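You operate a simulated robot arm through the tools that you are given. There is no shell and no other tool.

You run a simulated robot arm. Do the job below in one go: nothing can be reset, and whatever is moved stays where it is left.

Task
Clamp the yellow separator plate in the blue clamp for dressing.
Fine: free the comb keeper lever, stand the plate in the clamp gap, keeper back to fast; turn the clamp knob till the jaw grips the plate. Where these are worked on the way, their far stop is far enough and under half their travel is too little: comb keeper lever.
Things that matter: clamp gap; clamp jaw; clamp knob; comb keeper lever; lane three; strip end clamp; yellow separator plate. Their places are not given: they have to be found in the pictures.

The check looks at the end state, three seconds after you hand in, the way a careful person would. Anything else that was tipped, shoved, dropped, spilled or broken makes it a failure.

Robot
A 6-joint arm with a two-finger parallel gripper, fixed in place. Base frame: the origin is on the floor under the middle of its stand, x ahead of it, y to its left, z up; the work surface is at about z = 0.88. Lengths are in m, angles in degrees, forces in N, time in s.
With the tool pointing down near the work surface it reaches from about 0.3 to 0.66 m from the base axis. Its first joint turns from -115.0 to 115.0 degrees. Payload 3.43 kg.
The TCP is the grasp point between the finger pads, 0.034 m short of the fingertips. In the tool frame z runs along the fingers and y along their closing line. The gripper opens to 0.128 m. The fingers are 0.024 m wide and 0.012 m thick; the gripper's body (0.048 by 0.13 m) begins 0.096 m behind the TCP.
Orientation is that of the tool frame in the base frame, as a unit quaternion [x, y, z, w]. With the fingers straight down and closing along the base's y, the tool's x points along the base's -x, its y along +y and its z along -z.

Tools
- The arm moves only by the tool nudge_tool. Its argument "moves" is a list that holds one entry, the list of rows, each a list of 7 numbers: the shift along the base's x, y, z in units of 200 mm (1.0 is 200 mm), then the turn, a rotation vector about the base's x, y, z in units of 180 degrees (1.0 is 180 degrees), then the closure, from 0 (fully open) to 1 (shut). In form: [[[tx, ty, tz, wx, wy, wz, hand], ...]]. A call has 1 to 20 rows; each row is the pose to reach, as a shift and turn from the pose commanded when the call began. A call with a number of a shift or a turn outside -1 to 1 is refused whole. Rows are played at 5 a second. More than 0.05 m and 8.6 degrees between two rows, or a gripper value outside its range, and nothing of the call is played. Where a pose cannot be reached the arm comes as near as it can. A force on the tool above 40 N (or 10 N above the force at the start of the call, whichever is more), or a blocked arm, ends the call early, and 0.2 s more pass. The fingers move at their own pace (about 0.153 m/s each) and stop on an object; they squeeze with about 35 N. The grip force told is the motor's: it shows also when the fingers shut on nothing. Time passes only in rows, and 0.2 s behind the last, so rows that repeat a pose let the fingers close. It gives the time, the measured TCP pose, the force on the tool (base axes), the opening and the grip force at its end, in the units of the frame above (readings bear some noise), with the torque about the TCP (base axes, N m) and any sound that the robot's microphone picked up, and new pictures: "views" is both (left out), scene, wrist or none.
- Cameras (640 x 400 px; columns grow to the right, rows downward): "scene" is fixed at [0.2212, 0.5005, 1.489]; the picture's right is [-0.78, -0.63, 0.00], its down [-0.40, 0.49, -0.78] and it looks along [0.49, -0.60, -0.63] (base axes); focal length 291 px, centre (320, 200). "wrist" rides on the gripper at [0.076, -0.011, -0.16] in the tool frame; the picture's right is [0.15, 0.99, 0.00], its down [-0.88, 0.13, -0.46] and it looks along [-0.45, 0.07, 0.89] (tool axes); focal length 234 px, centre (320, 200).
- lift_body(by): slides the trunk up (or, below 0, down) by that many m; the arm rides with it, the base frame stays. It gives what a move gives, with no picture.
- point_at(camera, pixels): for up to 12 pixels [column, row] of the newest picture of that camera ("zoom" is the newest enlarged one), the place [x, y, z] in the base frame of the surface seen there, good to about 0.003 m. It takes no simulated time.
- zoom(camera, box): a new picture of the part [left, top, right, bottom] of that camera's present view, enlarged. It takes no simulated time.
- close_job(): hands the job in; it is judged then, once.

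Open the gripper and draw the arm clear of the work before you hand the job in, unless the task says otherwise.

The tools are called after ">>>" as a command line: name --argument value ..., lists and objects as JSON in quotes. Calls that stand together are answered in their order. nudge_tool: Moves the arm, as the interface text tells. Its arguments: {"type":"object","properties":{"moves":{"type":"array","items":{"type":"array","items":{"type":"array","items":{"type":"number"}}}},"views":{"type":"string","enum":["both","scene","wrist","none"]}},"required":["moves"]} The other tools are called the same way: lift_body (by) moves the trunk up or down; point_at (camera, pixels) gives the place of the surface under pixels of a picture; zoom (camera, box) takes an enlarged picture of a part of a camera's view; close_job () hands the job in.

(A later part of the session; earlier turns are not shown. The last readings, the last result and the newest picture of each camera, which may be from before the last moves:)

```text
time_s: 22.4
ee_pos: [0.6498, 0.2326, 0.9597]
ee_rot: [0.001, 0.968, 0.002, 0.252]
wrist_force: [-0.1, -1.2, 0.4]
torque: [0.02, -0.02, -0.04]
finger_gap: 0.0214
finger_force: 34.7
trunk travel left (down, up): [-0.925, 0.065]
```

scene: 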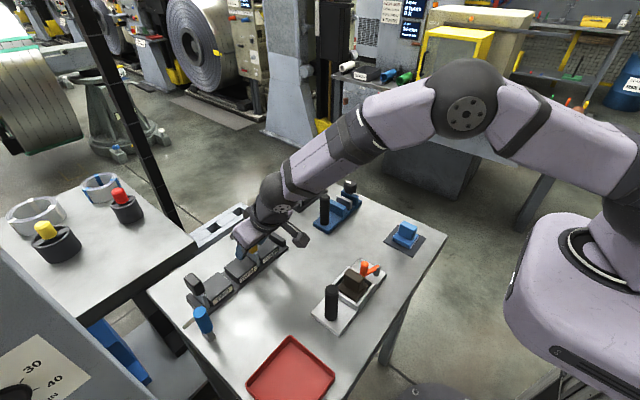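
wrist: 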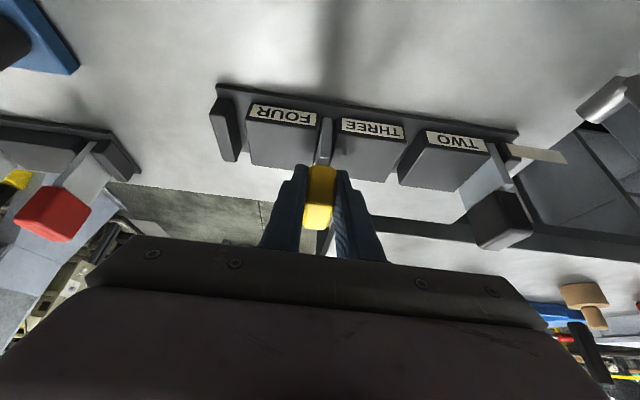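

The grip holds at a gap of 0.0214. I lift slowly straight up and watch the force.

>>> nudge_tool --moves '[[[0, 0, 0.025, 0, 0, 0, 1], [0, 0, 0.05, 0, 0, 0, 1], [0, 0, 0.1, 0, 0, 0, 1], [0, 0, 0.15, 0, 0, 0, 1], [0, 0, 0.2, 0, 0, 0, 1]]]' --views "both"

```text
time_s: 23.6
ee_pos: [0.6488, 0.2309, 0.9988]
ee_rot: [0.001, 0.968, 0.001, 0.252]
wrist_force: [-0.4, -0.8, -1.1]
torque: [0.02, -0.01, 0.01]
finger_gap: 0.0212
finger_force: 35.4
trunk travel left (down, up): [-0.925, 0.065]
```

scene: 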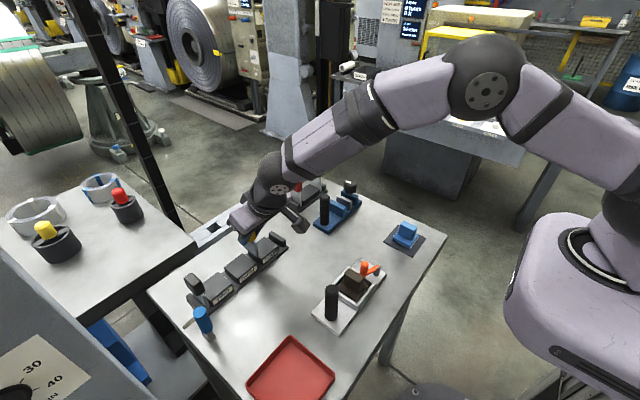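
wrist: 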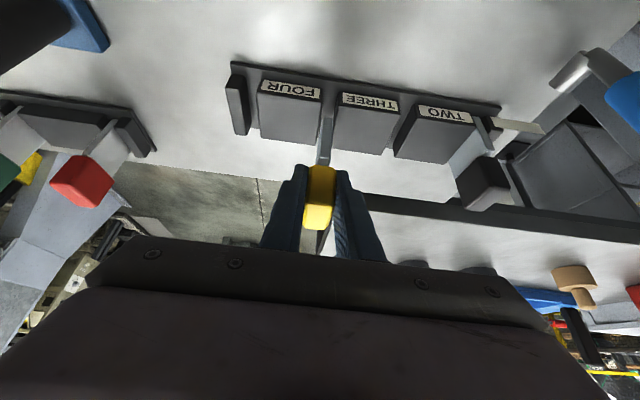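

The plate rises freely (about 1 N). I continue lifting to a carrying height.

>>> nudge_tool --moves '[[[0, 0, 0.1, 0, 0, 0, 1], [0, 0, 0.2, 0, 0, 0, 1], [0, 0, 0.3, 0, 0, 0, 1], [0, 0, 0.4, 0, 0, 0, 1], [0, 0, 0.5, 0, 0, 0, 1], [0, 0, 0.5, 0, 0, 0, 1]]]' --views "both"

```text
time_s: 25.0
ee_pos: [0.6488, 0.2299, 1.0965]
ee_rot: [0.001, 0.968, 0.001, 0.252]
wrist_force: [0.2, 0.9, -0.5]
torque: [-0.02, 0.02, 0.01]
finger_gap: 0.0211
finger_force: 34.7
trunk travel left (down, up): [-0.925, 0.065]
```

scene: 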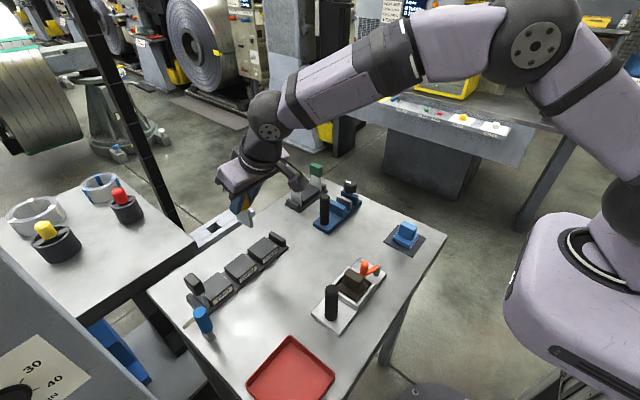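
wrist: 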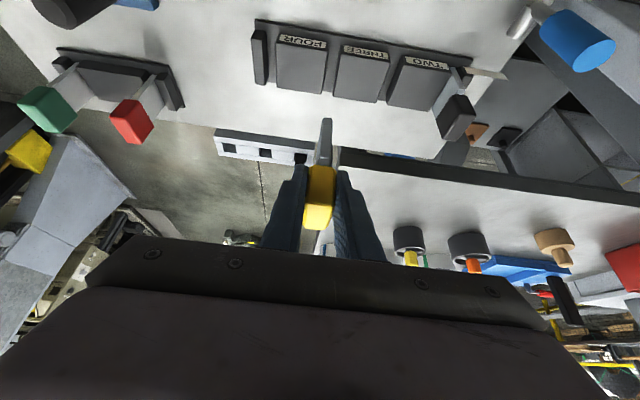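

The plate is out. I zoom in on it in both views to measure its lower edge relative to the TCP, and on the clamp.

>>> zoom --camera "scene" --box '[205, 160, 285, 240]'

>>> zoom --camera "scene" --box '[300, 170, 370, 240]'

>>> zoom --camera "wrist" --box '[270, 100, 370, 240]'

```text
5.00 times, centred on (245, 200) of scene
```

zoom: 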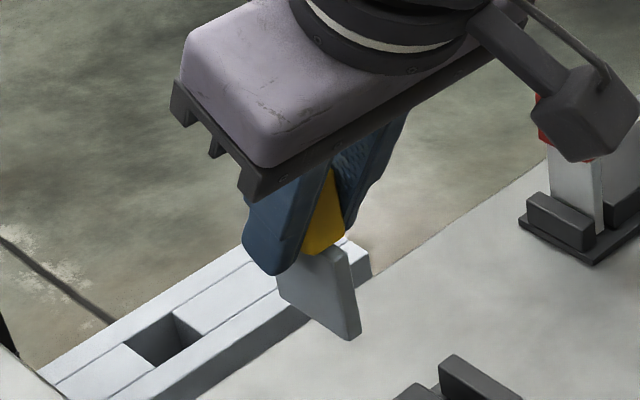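

```text
5.71 times, centred on (335, 205) of scene
```

zoom: 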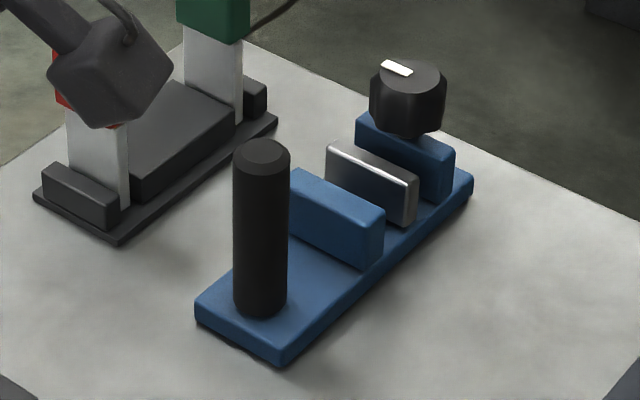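

```text
2.86 times, centred on (320, 170) of wrist
```

zoom: 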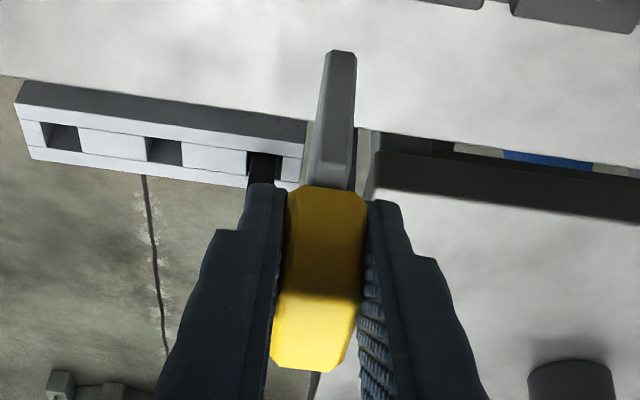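

I measure the clamp's jaws, base and knob in the scene picture.

>>> point_at --camera "scene" --pixels '[[338.5, 203.3], [335, 201], [345, 207], [343.5, 197.8], [338, 195.5], [350, 200.5], [343, 203], [354, 196.5], [331, 226], [350.7, 183], [346, 182.5], [350, 189.5]]'

>>> zoom --camera "scene" --box '[325, 175, 365, 215]'

```text
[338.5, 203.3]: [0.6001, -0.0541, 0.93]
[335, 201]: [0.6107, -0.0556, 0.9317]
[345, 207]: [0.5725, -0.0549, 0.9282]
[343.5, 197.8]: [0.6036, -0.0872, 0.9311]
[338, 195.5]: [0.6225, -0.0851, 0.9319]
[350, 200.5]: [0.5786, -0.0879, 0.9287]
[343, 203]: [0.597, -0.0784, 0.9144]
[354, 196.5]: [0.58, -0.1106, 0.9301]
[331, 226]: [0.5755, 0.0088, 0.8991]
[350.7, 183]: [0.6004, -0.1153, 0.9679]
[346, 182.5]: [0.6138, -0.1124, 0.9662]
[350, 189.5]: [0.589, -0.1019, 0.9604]
```

```text
10.00 times, centred on (345, 195) of scene
```

zoom: 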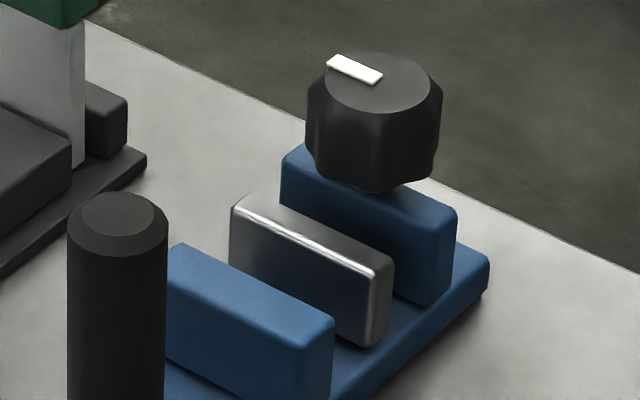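

The clamp base top is z≈0.899, jaws' top z≈0.93; fixed blue jaw centred y≈−0.055, silver jaw face near y≈−0.078, x centre≈0.60. I carry the plate at height toward the clamp and look again.

>>> nudge_tool --moves '[[[-0.04, -0.12, 0.05, 0, 0, 0, 1], [-0.08, -0.28, 0.1, 0, 0, 0, 1], [-0.13, -0.46, 0.12, 0, 0, 0, 1], [-0.18, -0.64, 0.12, 0, 0, 0, 1], [-0.23, -0.82, 0.12, 0, 0, 0, 1], [-0.28, -0.95, 0.12, 0, 0, 0, 1], [-0.3, -1.0, 0.12, 0, 0, 0, 1]]]' --views "none"

>>> nudge_tool --moves '[[[-0.03, -0.1, 0, 0, 0, 0, 1], [-0.08, -0.25, 0, 0, 0, 0, 1], [-0.14, -0.4, 0, 0, 0, 0, 1], [-0.18, -0.5, 0, 0, 0, 0, 1], [-0.18, -0.505, 0, 0, 0, 0, 1], [-0.18, -0.505, 0, 0, 0, 0, 1]]]' --views "both"

```text
time_s: 26.6
ee_pos: [0.5903, 0.0316, 1.1226]
ee_rot: [-0.001, 0.968, 0.002, 0.252]
wrist_force: [0.2, 0.2, -0.3]
torque: [0.0, 0.03, -0.01]
finger_gap: 0.0214
finger_force: 35.4
trunk travel left (down, up): [-0.925, 0.065]
```

```text
time_s: 28.0
ee_pos: [0.5542, -0.069, 1.122]
ee_rot: [0.0, 0.968, 0.002, 0.252]
wrist_force: [0.2, 0.5, -0.7]
torque: [-0.02, -0.01, -0.02]
finger_gap: 0.0214
finger_force: 34.9
trunk travel left (down, up): [-0.925, 0.065]
```

scene: 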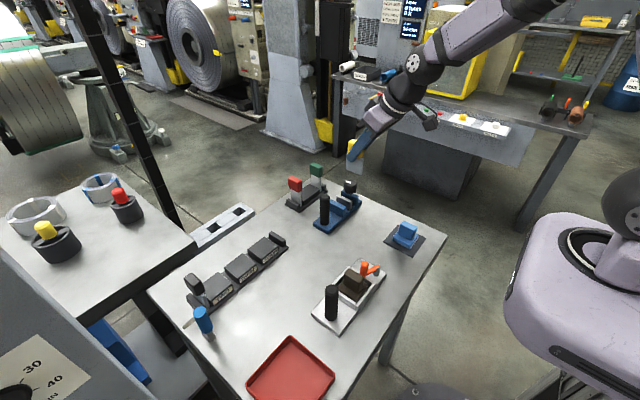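
wrist: 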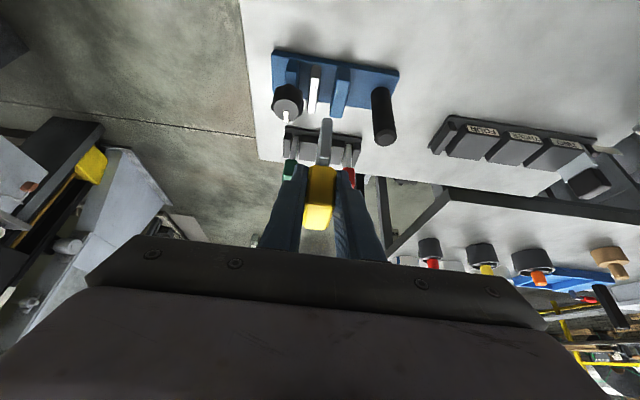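

The wrist view shows the clamp at (270–400,50–145), with the plate hanging just in front. I zoom there and measure the jaw faces.

>>> zoom --camera "wrist" --box '[260, 40, 410, 160]'

>>> point_at --camera "zoom" --pixels '[[200, 150], [225, 150], [230, 200], [255, 150], [275, 150], [300, 155], [330, 150], [270, 220], [310, 180], [345, 165], [230, 120], [270, 130]]'

```text
3.33 times, centred on (335, 100) of wrist
```

zoom: 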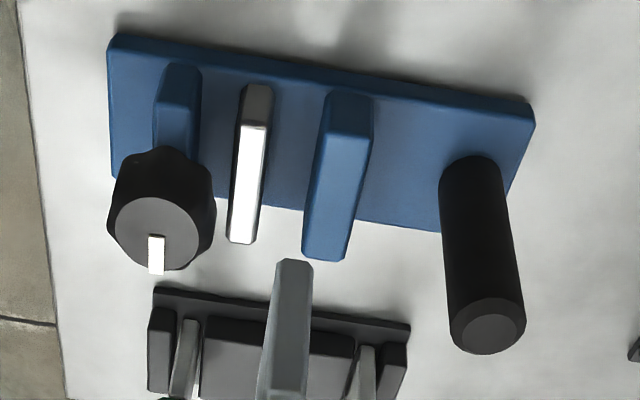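

```text
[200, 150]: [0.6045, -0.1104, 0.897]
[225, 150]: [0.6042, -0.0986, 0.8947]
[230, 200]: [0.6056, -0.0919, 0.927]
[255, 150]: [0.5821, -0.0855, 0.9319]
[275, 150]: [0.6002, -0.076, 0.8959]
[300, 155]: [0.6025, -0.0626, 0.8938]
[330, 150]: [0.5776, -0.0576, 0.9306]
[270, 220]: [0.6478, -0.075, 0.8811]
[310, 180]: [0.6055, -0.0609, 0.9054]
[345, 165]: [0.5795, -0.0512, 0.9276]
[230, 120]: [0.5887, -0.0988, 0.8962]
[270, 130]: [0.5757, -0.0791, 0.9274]
```

Gap faces: silver at y≈−0.079, blue at y≈−0.0615, so the gap's centre is about y=−0.070. I check the jaw ends in x and the held plate's extents.

>>> point_at --camera "zoom" --pixels '[[258, 90], [255, 128], [240, 236], [345, 100], [345, 132], [325, 250], [293, 268], [280, 300], [305, 300], [270, 300], [290, 360], [308, 360]]'

>>> zoom --camera "wrist" --box '[290, 100, 350, 240]'

>>> zoom --camera "scene" --box '[330, 100, 400, 180]'

```text
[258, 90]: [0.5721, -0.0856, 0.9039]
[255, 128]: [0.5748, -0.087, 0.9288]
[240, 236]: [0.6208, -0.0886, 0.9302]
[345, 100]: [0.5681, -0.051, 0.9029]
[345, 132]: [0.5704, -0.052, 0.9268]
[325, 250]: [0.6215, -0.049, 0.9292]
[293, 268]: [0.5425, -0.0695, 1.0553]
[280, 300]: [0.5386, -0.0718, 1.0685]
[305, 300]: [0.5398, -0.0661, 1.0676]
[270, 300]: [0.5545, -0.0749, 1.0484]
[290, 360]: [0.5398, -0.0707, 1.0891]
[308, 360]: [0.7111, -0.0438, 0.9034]
```

```text
2.86 times, centred on (320, 170) of wrist
```

zoom: 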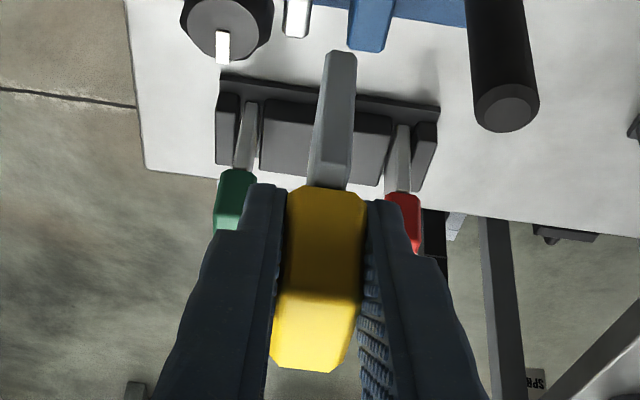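

```text
5.00 times, centred on (365, 140) of scene
```

zoom: 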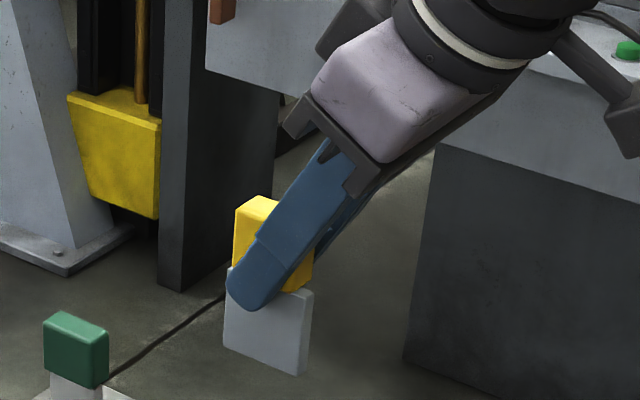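

The plate's centre is at the TCP's y; its front edge is 15 mm in front of the TCP. I aim for TCP x≈0.594, y≈−0.067 (near the fixed jaw, keeping the finger clear of the knob) and come down to just above the jaws.

>>> nudge_tool --moves '[[[0.06, 0.004, -0.12, 0, 0, 0, 1], [0.12, 0.008, -0.25, 0, 0, 0, 1], [0.17, 0.01, -0.38, 0, 0, 0, 1], [0.199, 0.01, -0.5, 0, 0, 0, 1], [0.199, 0.01, -0.5, 0, 0, 0, 1]]]' --views "both"

```text
time_s: 29.2
ee_pos: [0.5942, -0.0662, 1.0231]
ee_rot: [0.0, 0.967, 0.002, 0.253]
wrist_force: [-0.4, -0.7, 0.0]
torque: [0.0, -0.01, -0.01]
finger_gap: 0.0212
finger_force: 35.2
trunk travel left (down, up): [-0.925, 0.065]
```

scene: 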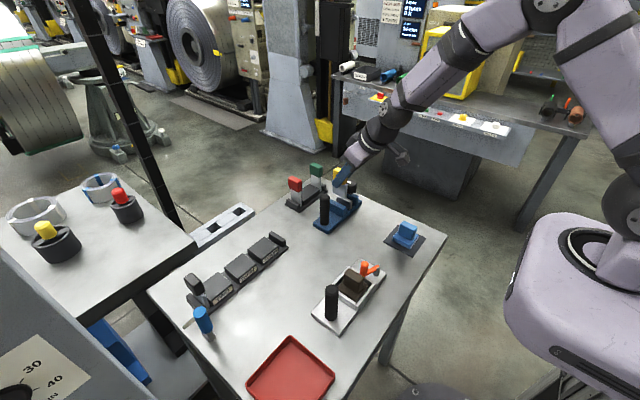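
wrist: 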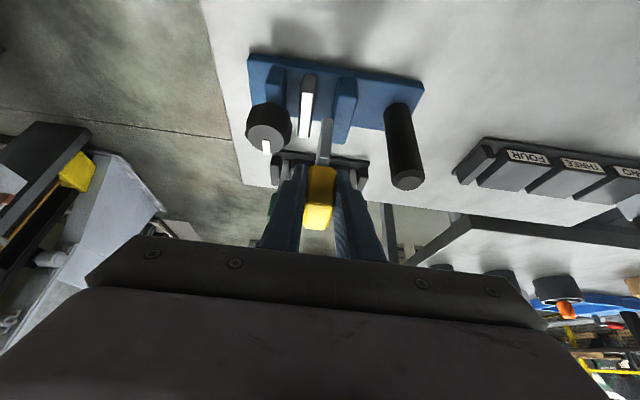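

>>> zoom --camera "wrist" --box '[235, 40, 435, 240]'

>>> zoom --camera "scene" --box '[300, 150, 380, 235]'

>>> zoom --camera "wrist" --box '[280, 60, 370, 170]'

```text
2.00 times, centred on (335, 140) of wrist
```

zoom: 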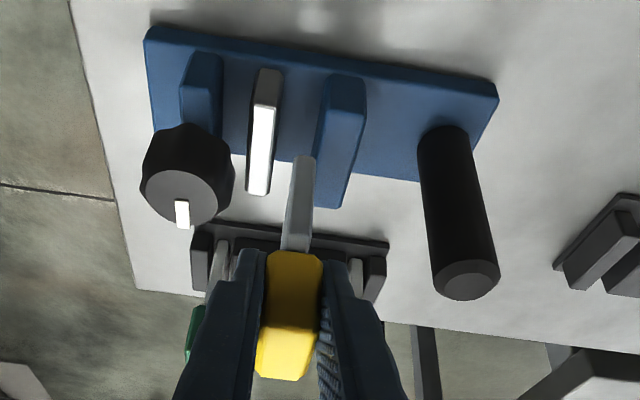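

```text
4.71 times, centred on (340, 192) of scene
```

zoom: 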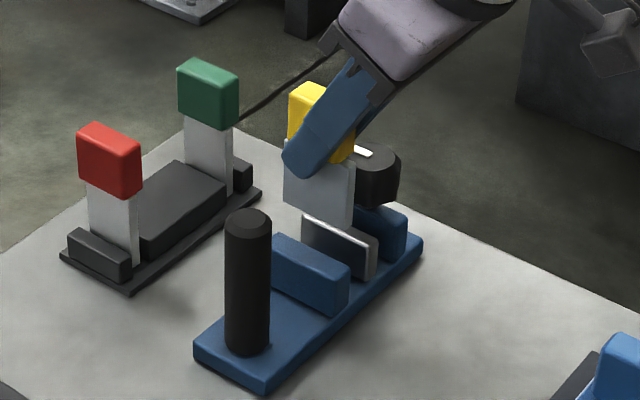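

```text
3.64 times, centred on (325, 115) of wrist
```

zoom: 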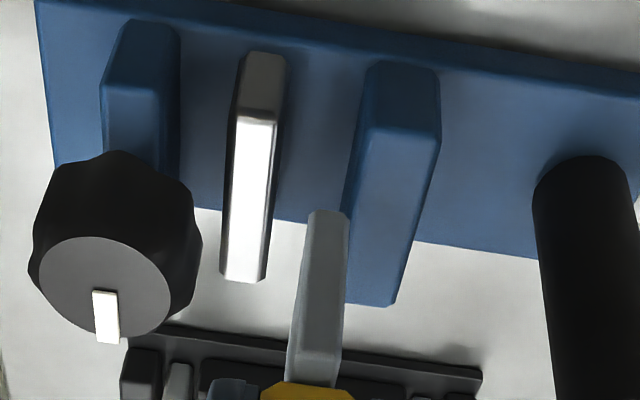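

The plate now hovers above the gap. I re-measure the jaw edges and the plate's lower front edge in this closer view.

>>> point_at --camera "zoom" --pixels '[[258, 130], [240, 130], [275, 130], [262, 95], [405, 150], [375, 140], [436, 150], [360, 200], [325, 220], [312, 240], [342, 240], [320, 215]]'

>>> point_at --camera "scene" --pixels '[[343, 197], [347, 186], [342, 180], [351, 187], [338, 192]]'

```text
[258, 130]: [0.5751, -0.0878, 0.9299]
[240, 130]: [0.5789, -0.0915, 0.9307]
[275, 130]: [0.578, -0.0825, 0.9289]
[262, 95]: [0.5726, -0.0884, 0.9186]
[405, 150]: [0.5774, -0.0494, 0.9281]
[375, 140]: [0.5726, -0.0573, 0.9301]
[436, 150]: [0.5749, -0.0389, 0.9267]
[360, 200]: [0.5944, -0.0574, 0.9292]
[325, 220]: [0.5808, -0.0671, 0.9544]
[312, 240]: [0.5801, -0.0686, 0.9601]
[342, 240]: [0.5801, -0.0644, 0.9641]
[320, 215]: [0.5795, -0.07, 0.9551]
```

```text
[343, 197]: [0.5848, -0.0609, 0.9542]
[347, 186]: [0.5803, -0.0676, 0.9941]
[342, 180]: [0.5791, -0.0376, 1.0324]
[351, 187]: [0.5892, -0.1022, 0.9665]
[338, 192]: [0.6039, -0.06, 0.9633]
```

Jaw faces look to be y≈−0.0805 (silver) and ≈−0.0585 (blue); the plate spans about −0.062 to −0.072. I check the knob's rim position for finger clearance before lowering.

>>> point_at --camera "zoom" --pixels '[[105, 270], [50, 285], [160, 290], [195, 240], [185, 210], [170, 300], [105, 320], [105, 245]]'

```text
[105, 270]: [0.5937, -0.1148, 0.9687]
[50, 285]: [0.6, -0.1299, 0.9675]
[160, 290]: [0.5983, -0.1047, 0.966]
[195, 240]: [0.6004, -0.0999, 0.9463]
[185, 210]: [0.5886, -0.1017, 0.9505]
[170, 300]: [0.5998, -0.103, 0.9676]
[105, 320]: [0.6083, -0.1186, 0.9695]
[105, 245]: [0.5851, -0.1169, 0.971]
```

The knob rim on the jaw side is at y≈−0.098, about 6 mm clear of the finger. I lower the plate into the gap, stopping just above the base.

>>> nudge_tool --moves '[[[0, -0.005, -0.06, 0, 0, 0, 1], [0, -0.005, -0.1, 0, 0, 0, 1], [0, -0.005, -0.14, 0, 0, 0, 1], [0, -0.005, -0.18, 0, 0, 0, 1], [0, -0.005, -0.22, 0, 0, 0, 1], [0, -0.005, -0.22, 0, 0, 0, 1]]]' --views "both"

```text
time_s: 30.6
ee_pos: [0.5953, -0.0687, 0.9783]
ee_rot: [0.0, 0.967, 0.002, 0.253]
wrist_force: [0.7, -0.1, -0.7]
torque: [-0.03, -0.01, -0.02]
finger_gap: 0.0212
finger_force: 34.5
trunk travel left (down, up): [-0.925, 0.065]
```

scene: 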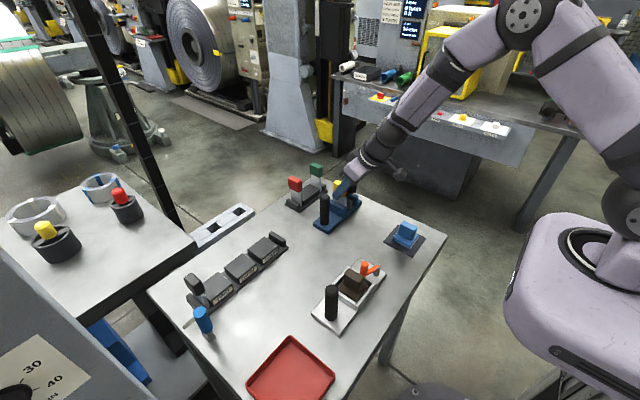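
wrist: 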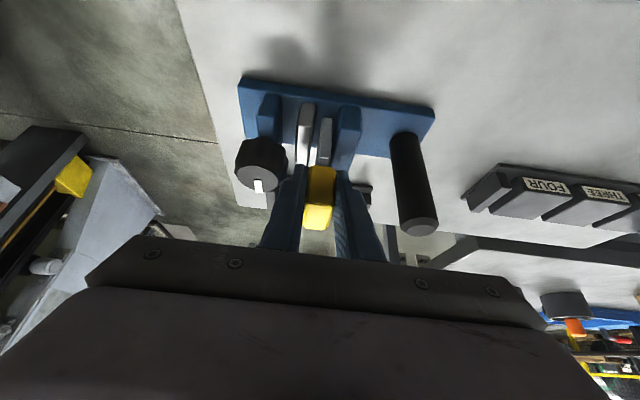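

The plate is between the jaws with no contact force. I zoom to check clearances before the last few millimetres.

>>> zoom --camera "wrist" --box '[270, 80, 380, 210]'

>>> zoom --camera "scene" --box '[310, 165, 370, 230]'

```text
3.08 times, centred on (325, 145) of wrist
```

zoom: 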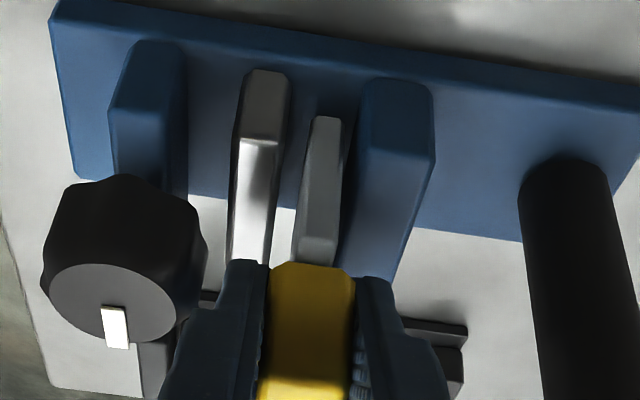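

```text
6.15 times, centred on (340, 198) of scene
```

zoom: 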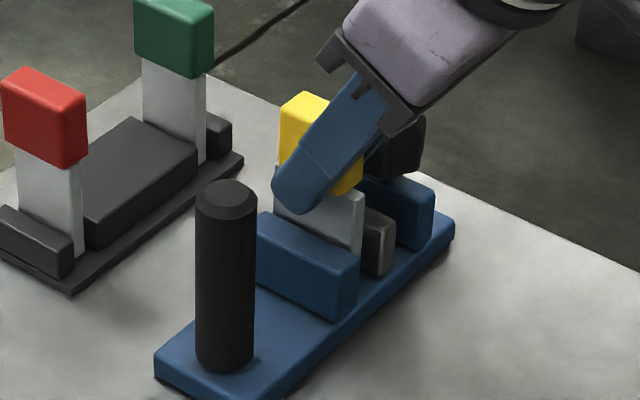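

The plate stands inside the gap between silver and blue jaws. I go down a few millimetres at a time to feel for contact with the base.

>>> nudge_tool --moves '[[[0, 0, -0.01, 0, 0, 0, 1], [0, 0, -0.02, 0, 0, 0, 1], [0, 0, -0.025, 0, 0, 0, 1], [0, 0, -0.025, 0, 0, 0, 1]]]' --views "wrist"

```text
time_s: 31.6
ee_pos: [0.5949, -0.0686, 0.9737]
ee_rot: [0.0, 0.968, 0.002, 0.252]
wrist_force: [0.4, -0.5, -0.4]
torque: [-0.01, 0.04, -0.01]
finger_gap: 0.0212
finger_force: 35.5
trunk travel left (down, up): [-0.925, 0.065]
```

wrist: 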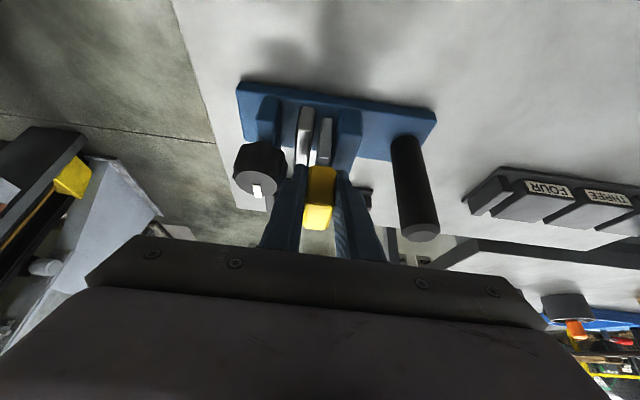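

No contact yet at z=0.9737. I lower a little more in 1 mm steps.

>>> nudge_tool --moves '[[[0, 0, -0.005, 0, 0, 0, 1], [0, 0, -0.01, 0, 0, 0, 1], [0, 0, -0.015, 0, 0, 0, 1], [0, 0, -0.015, 0, 0, 0, 1]]]' --views "none"

```text
time_s: 32.6
ee_pos: [0.5946, -0.07, 0.97]
ee_rot: [0.0, 0.968, 0.002, 0.251]
wrist_force: [0.3, 0.3, -0.7]
torque: [0.02, -0.02, -0.01]
finger_gap: 0.0214
finger_force: 35.1
trunk travel left (down, up): [-0.925, 0.065]
```

>>> nudge_tool --moves '[[[0, 0, -0.005, 0, 0, 0, 1], [0, 0, -0.01, 0, 0, 0, 1], [0, 0, -0.01, 0, 0, 0, 1]]]' --views "both"

```text
time_s: 33.4
ee_pos: [0.5939, -0.0694, 0.9702]
ee_rot: [-0.001, 0.968, 0.002, 0.252]
wrist_force: [-0.9, 0.2, 0.4]
torque: [0.04, 0.05, 0.04]
finger_gap: 0.0212
finger_force: 35.2
trunk travel left (down, up): [-0.925, 0.065]
```

scene: 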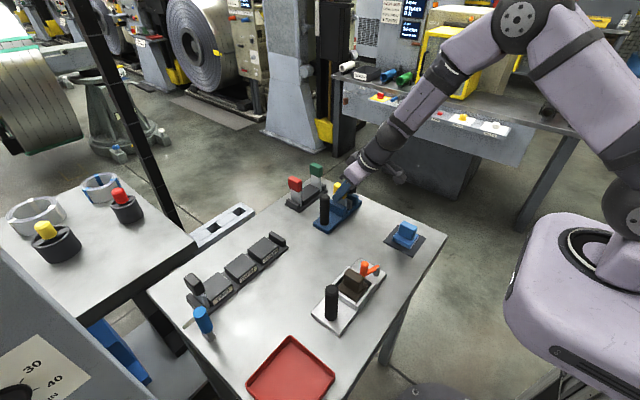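
wrist: 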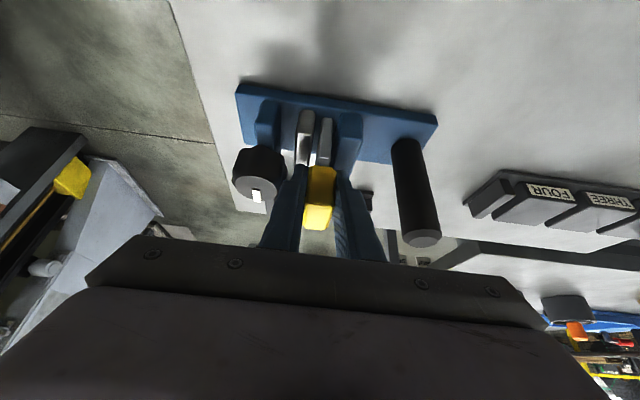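

The reading shows no clear contact yet at z≈0.969. I zoom to see how far the plate's lower edge is from the base.

>>> zoom --camera "scene" --box '[325, 175, 365, 215]'

>>> zoom --camera "wrist" --box '[280, 90, 370, 200]'

>>> point_at --camera "zoom" --pixels '[[345, 105], [345, 120], [330, 150], [345, 95], [340, 200], [400, 150]]'

```text
10.00 times, centred on (345, 195) of scene
```

zoom: 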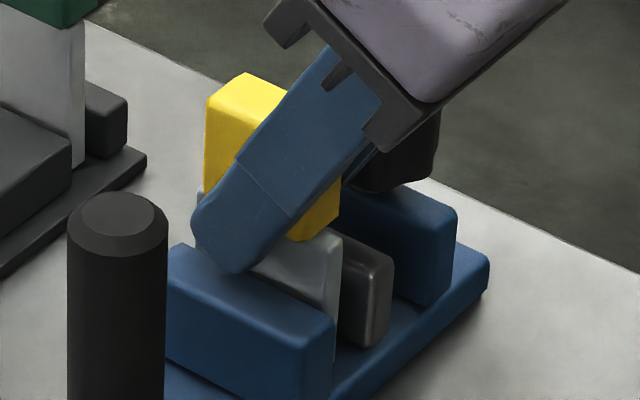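

```text
3.64 times, centred on (325, 145) of wrist
```

zoom: 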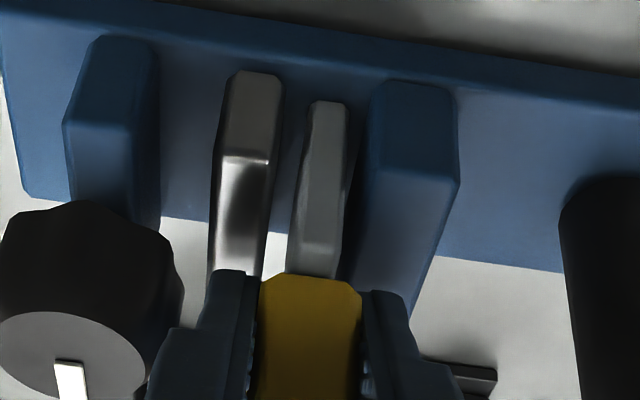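

```text
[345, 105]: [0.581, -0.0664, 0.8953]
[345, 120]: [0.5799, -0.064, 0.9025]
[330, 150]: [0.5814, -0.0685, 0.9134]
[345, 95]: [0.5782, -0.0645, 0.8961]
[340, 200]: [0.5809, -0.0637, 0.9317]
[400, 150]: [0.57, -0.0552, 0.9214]
```

The plate's bottom is within a millimetre or so of the base. I go down another 1–2 mm and check force.

>>> nudge_tool --moves '[[[0, 0, -0.005, 0, 0, 0, 1], [0, 0, -0.008, 0, 0, 0, 1], [0, 0, -0.008, 0, 0, 0, 1]]]' --views "none"

```text
time_s: 34.2
ee_pos: [0.594, -0.0696, 0.9681]
ee_rot: [-0.001, 0.967, 0.001, 0.253]
wrist_force: [-2.0, 0.5, 9.5]
torque: [0.03, 0.26, -0.02]
finger_gap: 0.021
finger_force: 35.4
trunk travel left (down, up): [-0.925, 0.065]
```

Contact: 9.5 N upward, with a torque matching the plate's lower edge on the base. I open just a little (gap ≈0.025) to let the plate settle.

>>> nudge_tool --moves '[[[0, 0, 0.003, 0, 0, 0, 0.9], [0, 0, 0.003, 0, 0, 0, 0.81], [0, 0, 0.003, 0, 0, 0, 0.8], [0, 0, 0.003, 0, 0, 0, 0.8]]]' --views "both"

```text
time_s: 35.2
ee_pos: [0.5935, -0.0692, 0.9681]
ee_rot: [0.0, 0.968, 0.002, 0.252]
wrist_force: [0.7, 0.2, -0.7]
torque: [-0.01, -0.02, -0.03]
finger_gap: 0.0257
finger_force: 0.1
trunk travel left (down, up): [-0.925, 0.065]
```

scene: 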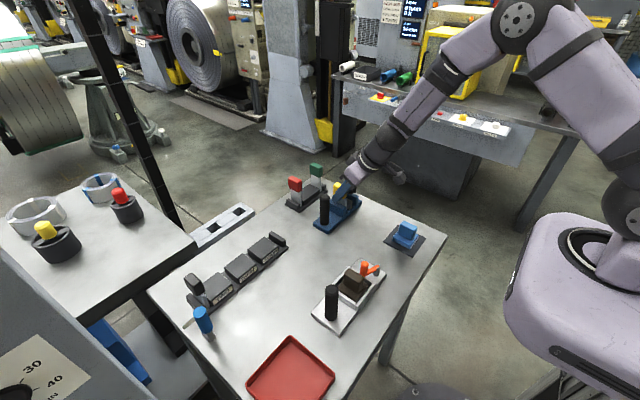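
wrist: 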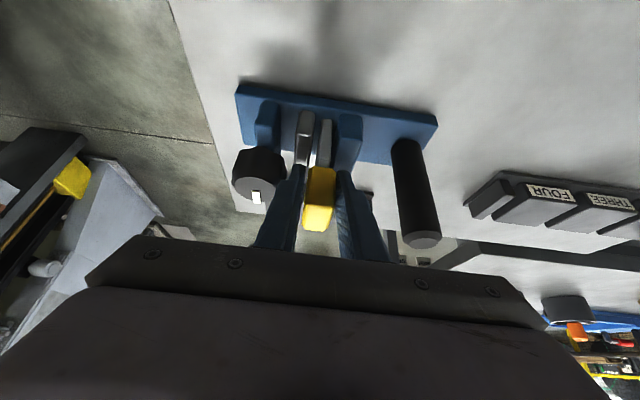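

The fingers are off the handle and the force is gone. I zoom to check the plate stands straight before withdrawing.

>>> zoom --camera "wrist" --box '[280, 90, 370, 240]'

>>> zoom --camera "scene" --box '[325, 175, 365, 215]'

```text
2.67 times, centred on (325, 165) of wrist
```

zoom: 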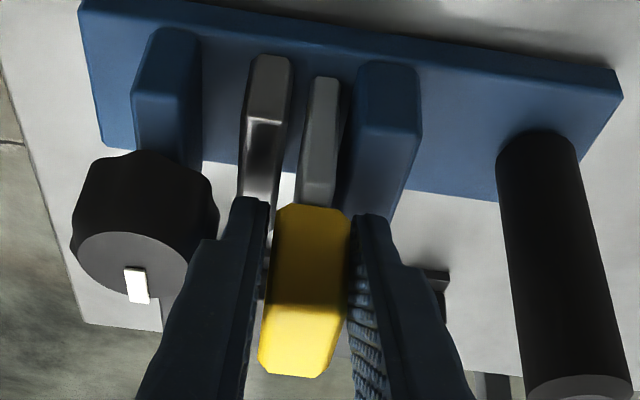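

```text
10.00 times, centred on (345, 195) of scene
```

zoom: 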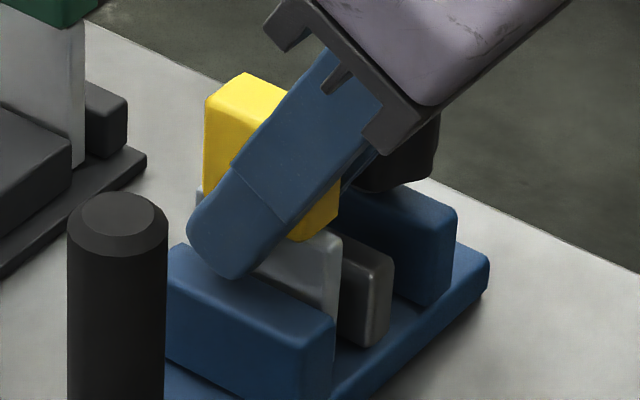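

The plate stands straight with the handle clear of both pads. I withdraw backward along the tool axis.

>>> nudge_tool --moves '[[[-0.03, 0, 0.054, 0, 0, 0, 0.8], [-0.08, 0, 0.144, 0, 0, 0, 0.8], [-0.14, 0, 0.253, 0, 0, 0, 0.8], [-0.2, 0, 0.361, 0, 0, 0, 0.8], [-0.28, 0, 0.5, 0, 0, 0, 0.8], [-0.28, 0, 0.5, 0, 0, 0, 0.8]]]' --views "both"

```text
time_s: 36.6
ee_pos: [0.5363, -0.0688, 1.0684]
ee_rot: [0.001, 0.968, 0.002, 0.252]
wrist_force: [-0.5, -0.1, 0.7]
torque: [-0.01, 0.0, 0.0]
finger_gap: 0.0254
finger_force: 0.0
trunk travel left (down, up): [-0.925, 0.065]
```

scene: 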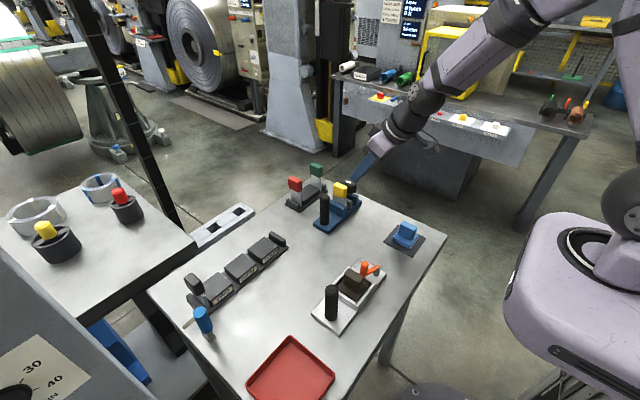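
wrist: 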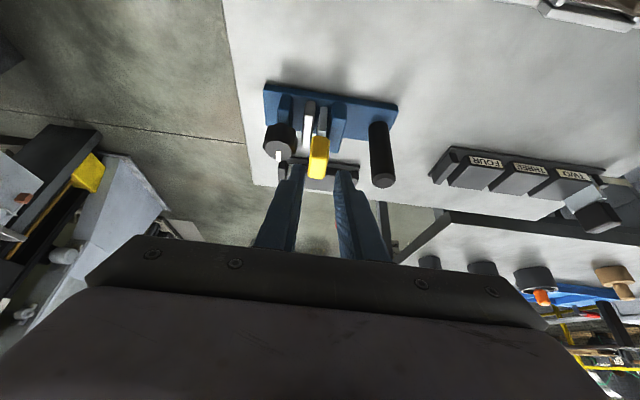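

The plate stands in the clamp gap. Next is the keeper: I check the upright lever's position and the height of the grey console at the left (60,300) so the arm does not hit it.

>>> point_at --camera "scene" --pixels '[[20, 260], [60, 290], [110, 340], [60, 380], [203, 312], [204, 322], [206, 331], [195, 280], [340, 190], [345, 200], [338, 186]]'

>>> zoom --camera "scene" --box '[305, 165, 375, 235]'

>>> zoom --camera "scene" --box '[170, 260, 250, 350]'

```text
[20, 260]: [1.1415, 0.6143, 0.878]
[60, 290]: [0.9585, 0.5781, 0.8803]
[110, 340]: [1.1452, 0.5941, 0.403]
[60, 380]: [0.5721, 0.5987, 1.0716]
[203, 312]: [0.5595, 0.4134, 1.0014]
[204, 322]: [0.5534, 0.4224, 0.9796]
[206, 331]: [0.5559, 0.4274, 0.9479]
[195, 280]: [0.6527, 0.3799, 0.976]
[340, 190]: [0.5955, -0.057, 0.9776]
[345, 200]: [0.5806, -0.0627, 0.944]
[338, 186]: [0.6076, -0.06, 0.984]
```

```text
5.71 times, centred on (340, 200) of scene
```

zoom: 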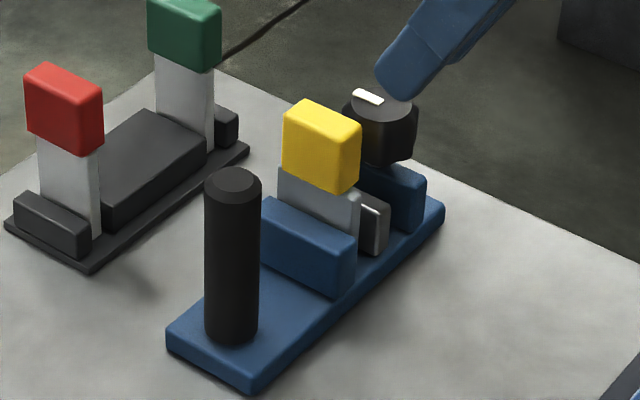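

```text
4.44 times, centred on (210, 305) of scene
```

zoom: 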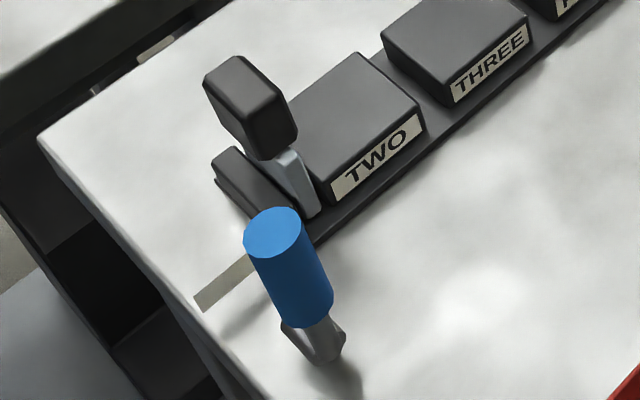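

The console panel near (60,380) is at y≈0.60 and above z=1.07. I sample more of it to know how near the arm may come.

>>> point_at --camera "scene" --pixels '[[8, 275], [30, 300], [60, 330], [90, 365], [110, 392], [10, 390], [5, 262], [125, 395], [95, 350], [40, 290]]'

```text
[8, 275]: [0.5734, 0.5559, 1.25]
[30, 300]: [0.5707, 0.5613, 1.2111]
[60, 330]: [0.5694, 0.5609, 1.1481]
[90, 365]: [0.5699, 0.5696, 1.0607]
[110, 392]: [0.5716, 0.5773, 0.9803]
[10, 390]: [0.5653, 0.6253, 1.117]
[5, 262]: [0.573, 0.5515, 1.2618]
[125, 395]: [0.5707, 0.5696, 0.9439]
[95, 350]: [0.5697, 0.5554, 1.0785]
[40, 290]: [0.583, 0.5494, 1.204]
```

The panel begins at y≈0.55, x≥0.57; my working area stays below y≈0.49. I carry the tool over at height to above the upright lever, opening the fingers to a 0.07 gap.

>>> nudge_tool --moves '[[[0, 0.1, 0.1, 0, 0, 0, 0.8], [0, 0.3, 0.15, 0, 0, 0, 0.8], [0, 0.5, 0.2, 0, 0, 0, 0.8], [0, 0.7, 0.2, 0, 0, 0, 0.8], [0, 0.9, 0.2, 0, 0, 0, 0.8], [0, 1.0, 0.2, 0, 0, 0, 0.8]]]' --views "none"

>>> nudge_tool --moves '[[[0, 0.2, 0, 0, 0, 0, 0.6], [0, 0.4, 0, 0, 0, 0, 0.45], [0, 0.6, 0, 0, 0, 0, 0.45], [0, 0.8, 0, 0, 0, 0, 0.45], [0, 0.95, 0, 0, 0, 0, 0.45], [0, 1.0, 0, 0, 0, 0, 0.45]]]' --views "none"

>>> nudge_tool --moves '[[[0.03, 0.15, 0, 0, 0, 0, 0.45], [0.06, 0.3, 0, 0, 0, 0, 0.45], [0.1, 0.42, 0, 0, 0, 0, 0.45], [0.1, 0.445, 0, 0, 0, 0, 0.45], [0.1, 0.445, 0, 0, 0, 0, 0.45]]]' --views "both"

```text
time_s: 38.0
ee_pos: [0.5366, 0.1317, 1.1054]
ee_rot: [-0.001, 0.968, 0.002, 0.252]
wrist_force: [0.7, 0.4, -0.2]
torque: [0.01, 0.05, 0.01]
finger_gap: 0.0253
finger_force: 0.0
trunk travel left (down, up): [-0.925, 0.065]
```

```text
time_s: 39.4
ee_pos: [0.5374, 0.3319, 1.1075]
ee_rot: [0.0, 0.968, 0.002, 0.252]
wrist_force: [-0.5, 0.5, -0.3]
torque: [0.03, -0.02, 0.01]
finger_gap: 0.0705
finger_force: 0.0
trunk travel left (down, up): [-0.925, 0.065]
```

```text
time_s: 40.6
ee_pos: [0.559, 0.4202, 1.1083]
ee_rot: [0.0, 0.968, 0.002, 0.251]
wrist_force: [0.4, 0.6, -0.6]
torque: [-0.01, 0.02, 0.0]
finger_gap: 0.0706
finger_force: 0.0
trunk travel left (down, up): [-0.925, 0.065]
```

scene: 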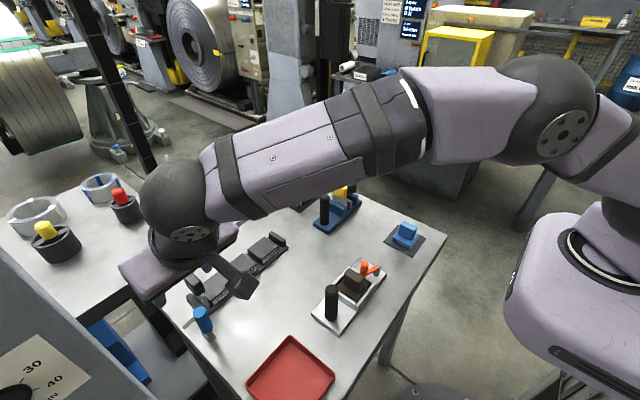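
wrist: 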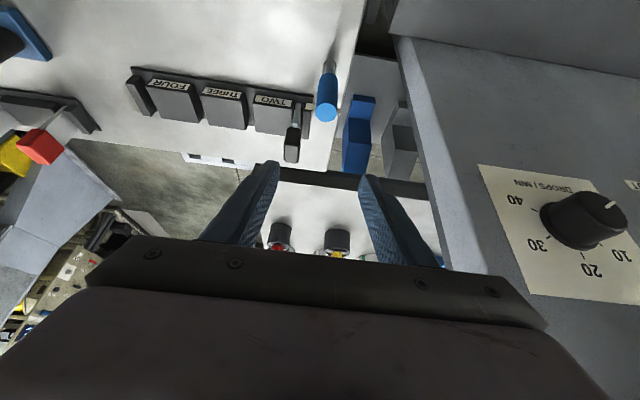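

The lever end shows at (326,112) between the finger directions. I measure it to confirm before lowering around it.

>>> point_at --camera "wrist" --pixels '[[326, 113], [320, 100], [333, 100], [327, 85], [330, 66], [292, 145], [296, 115]]'

>>> zoom --camera "wrist" --box '[230, 40, 400, 200]'

```text
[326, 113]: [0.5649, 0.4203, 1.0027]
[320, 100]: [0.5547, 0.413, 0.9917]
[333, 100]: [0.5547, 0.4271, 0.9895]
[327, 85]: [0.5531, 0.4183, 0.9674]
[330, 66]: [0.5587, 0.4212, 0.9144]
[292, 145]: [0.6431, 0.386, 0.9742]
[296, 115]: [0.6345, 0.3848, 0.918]
```

```text
2.50 times, centred on (315, 120) of wrist
```

zoom: 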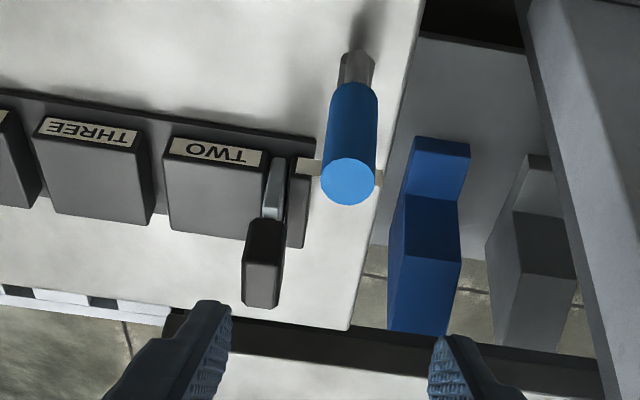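

Lever end is at (0.565,0.420,1.003), centred under the open fingers. I lower so the fingers straddle it in y.

>>> nudge_tool --moves '[[[-0.03, 0, -0.16, 0, 0, 0, 0.45], [-0.035, 0, -0.32, 0, 0, 0, 0.45], [-0.035, 0, -0.48, 0, 0, 0, 0.45], [-0.035, 0, -0.615, 0, 0, 0, 0.45], [-0.035, 0, -0.615, 0, 0, 0, 0.45]]]' --views "both"

```text
time_s: 41.8
ee_pos: [0.5526, 0.4196, 0.9835]
ee_rot: [0.0, 0.968, 0.001, 0.251]
wrist_force: [-0.2, -1.0, 0.3]
torque: [-0.03, 0.03, 0.02]
finger_gap: 0.0704
finger_force: 0.1
trunk travel left (down, up): [-0.925, 0.065]
```

scene: 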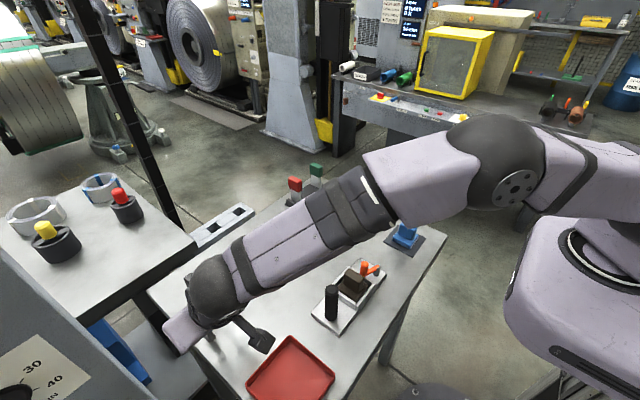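
wrist: 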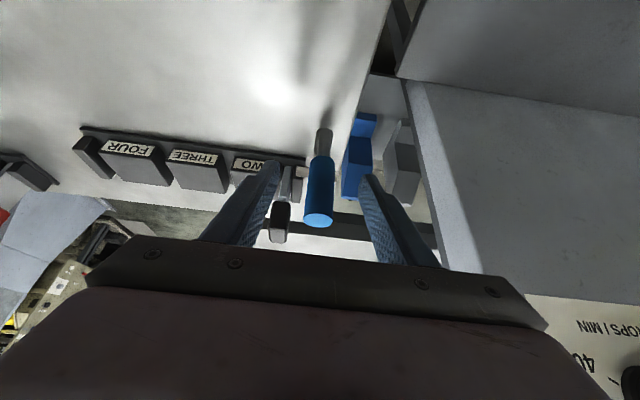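

The lever at (318,190) stands between the two fingers. I draw the tool toward −y so the +y finger tips the lever back down.

>>> nudge_tool --moves '[[[0, -0.08, 0, 0, 0, 0, 0.45], [0, -0.14, 0, 0, 0, 0, 0.45], [0, -0.2, 0, 0, 0, 0, 0.45], [0, -0.26, 0, 0, 0, 0, 0.45], [0, -0.32, 0, 0, 0, 0, 0.45], [0, -0.36, -0.01, 0, 0, 0, 0.45], [0, -0.36, -0.01, 0, 0, 0, 0.45]]]' --views "both"

```text
time_s: 43.4
ee_pos: [0.5508, 0.3473, 0.9822]
ee_rot: [0.0, 0.968, 0.001, 0.252]
wrist_force: [0.0, 0.5, -0.6]
torque: [0.0, 0.01, 0.01]
finger_gap: 0.0704
finger_force: 0.1
trunk travel left (down, up): [-0.925, 0.065]
```

scene: 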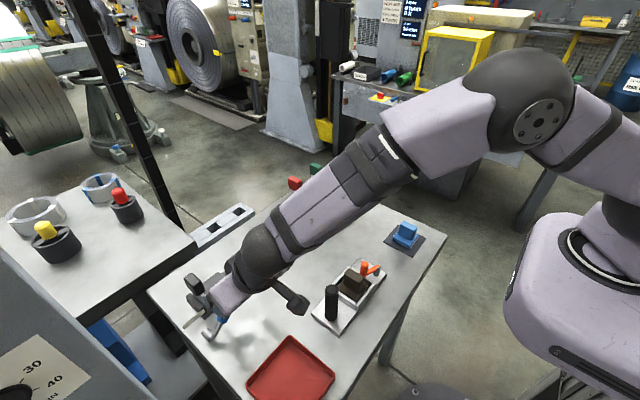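
wrist: 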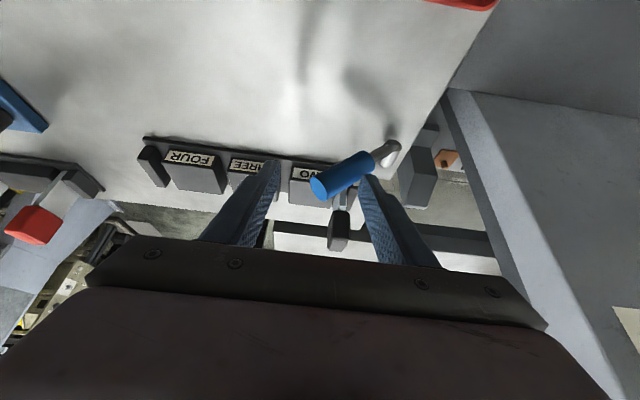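

The lever has tipped toward −y, end now at (318,188). I measure it and then continue with lower fingers.

>>> point_at --camera "wrist" --pixels '[[318, 188], [330, 175], [350, 168], [372, 160], [385, 152]]'

>>> zoom --camera "wrist" --box '[230, 120, 430, 250]'

```text
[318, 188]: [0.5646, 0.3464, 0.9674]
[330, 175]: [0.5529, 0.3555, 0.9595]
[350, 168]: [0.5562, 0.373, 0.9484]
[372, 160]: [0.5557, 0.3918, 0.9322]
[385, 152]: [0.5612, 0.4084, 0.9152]
```

```text
3.08 times, centred on (330, 185) of wrist
```

zoom: 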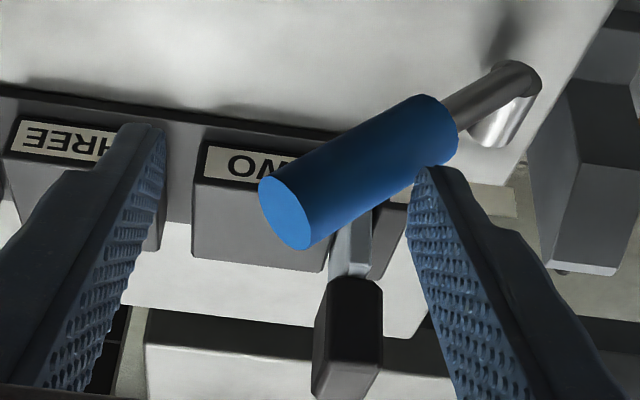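

The lever is at about 41°. I rise, close the fingers, and press the handle down from above toward its starting position.

>>> nudge_tool --moves '[[[0, 0, 0.15, 0, 0, 0, 0.45], [0, 0, 0.32, 0, 0, 0, 0.45], [0.01, 0.02, 0.34, 0, 0, 0, 1], [0.01, 0.02, 0.34, 0, 0, 0, 1], [0.01, 0.02, 0.22, 0, 0, 0, 1], [0.01, 0.02, 0.14, 0, 0, 0, 1], [0.01, 0.02, 0.08, 0, 0, 0, 1], [0.01, 0.02, 0.03, 0, 0, 0, 1], [0.01, 0.02, 0.0, 0, 0, 0, 1], [0.01, 0.02, -0.025, 0, 0, 0, 1], [0.01, 0.02, -0.04, 0, 0, 0, 1]]]' --views "both"

```text
time_s: 45.8
ee_pos: [0.5535, 0.3525, 0.9752]
ee_rot: [-0.001, 0.968, 0.002, 0.253]
wrist_force: [-0.8, 0.7, 0.1]
torque: [0.04, 0.04, 0.0]
finger_gap: 0.0
finger_force: 32.9
trunk travel left (down, up): [-0.925, 0.065]
```

scene: 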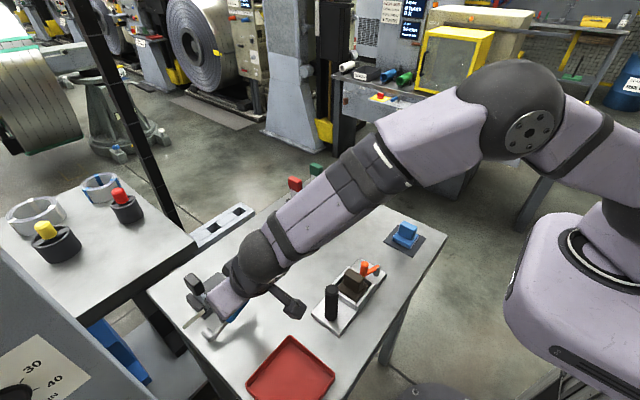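
wrist: 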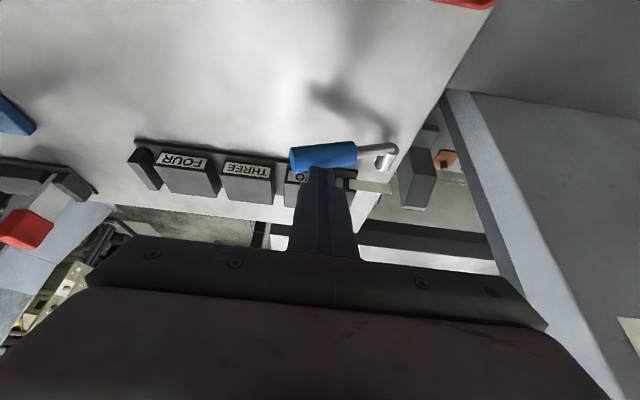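

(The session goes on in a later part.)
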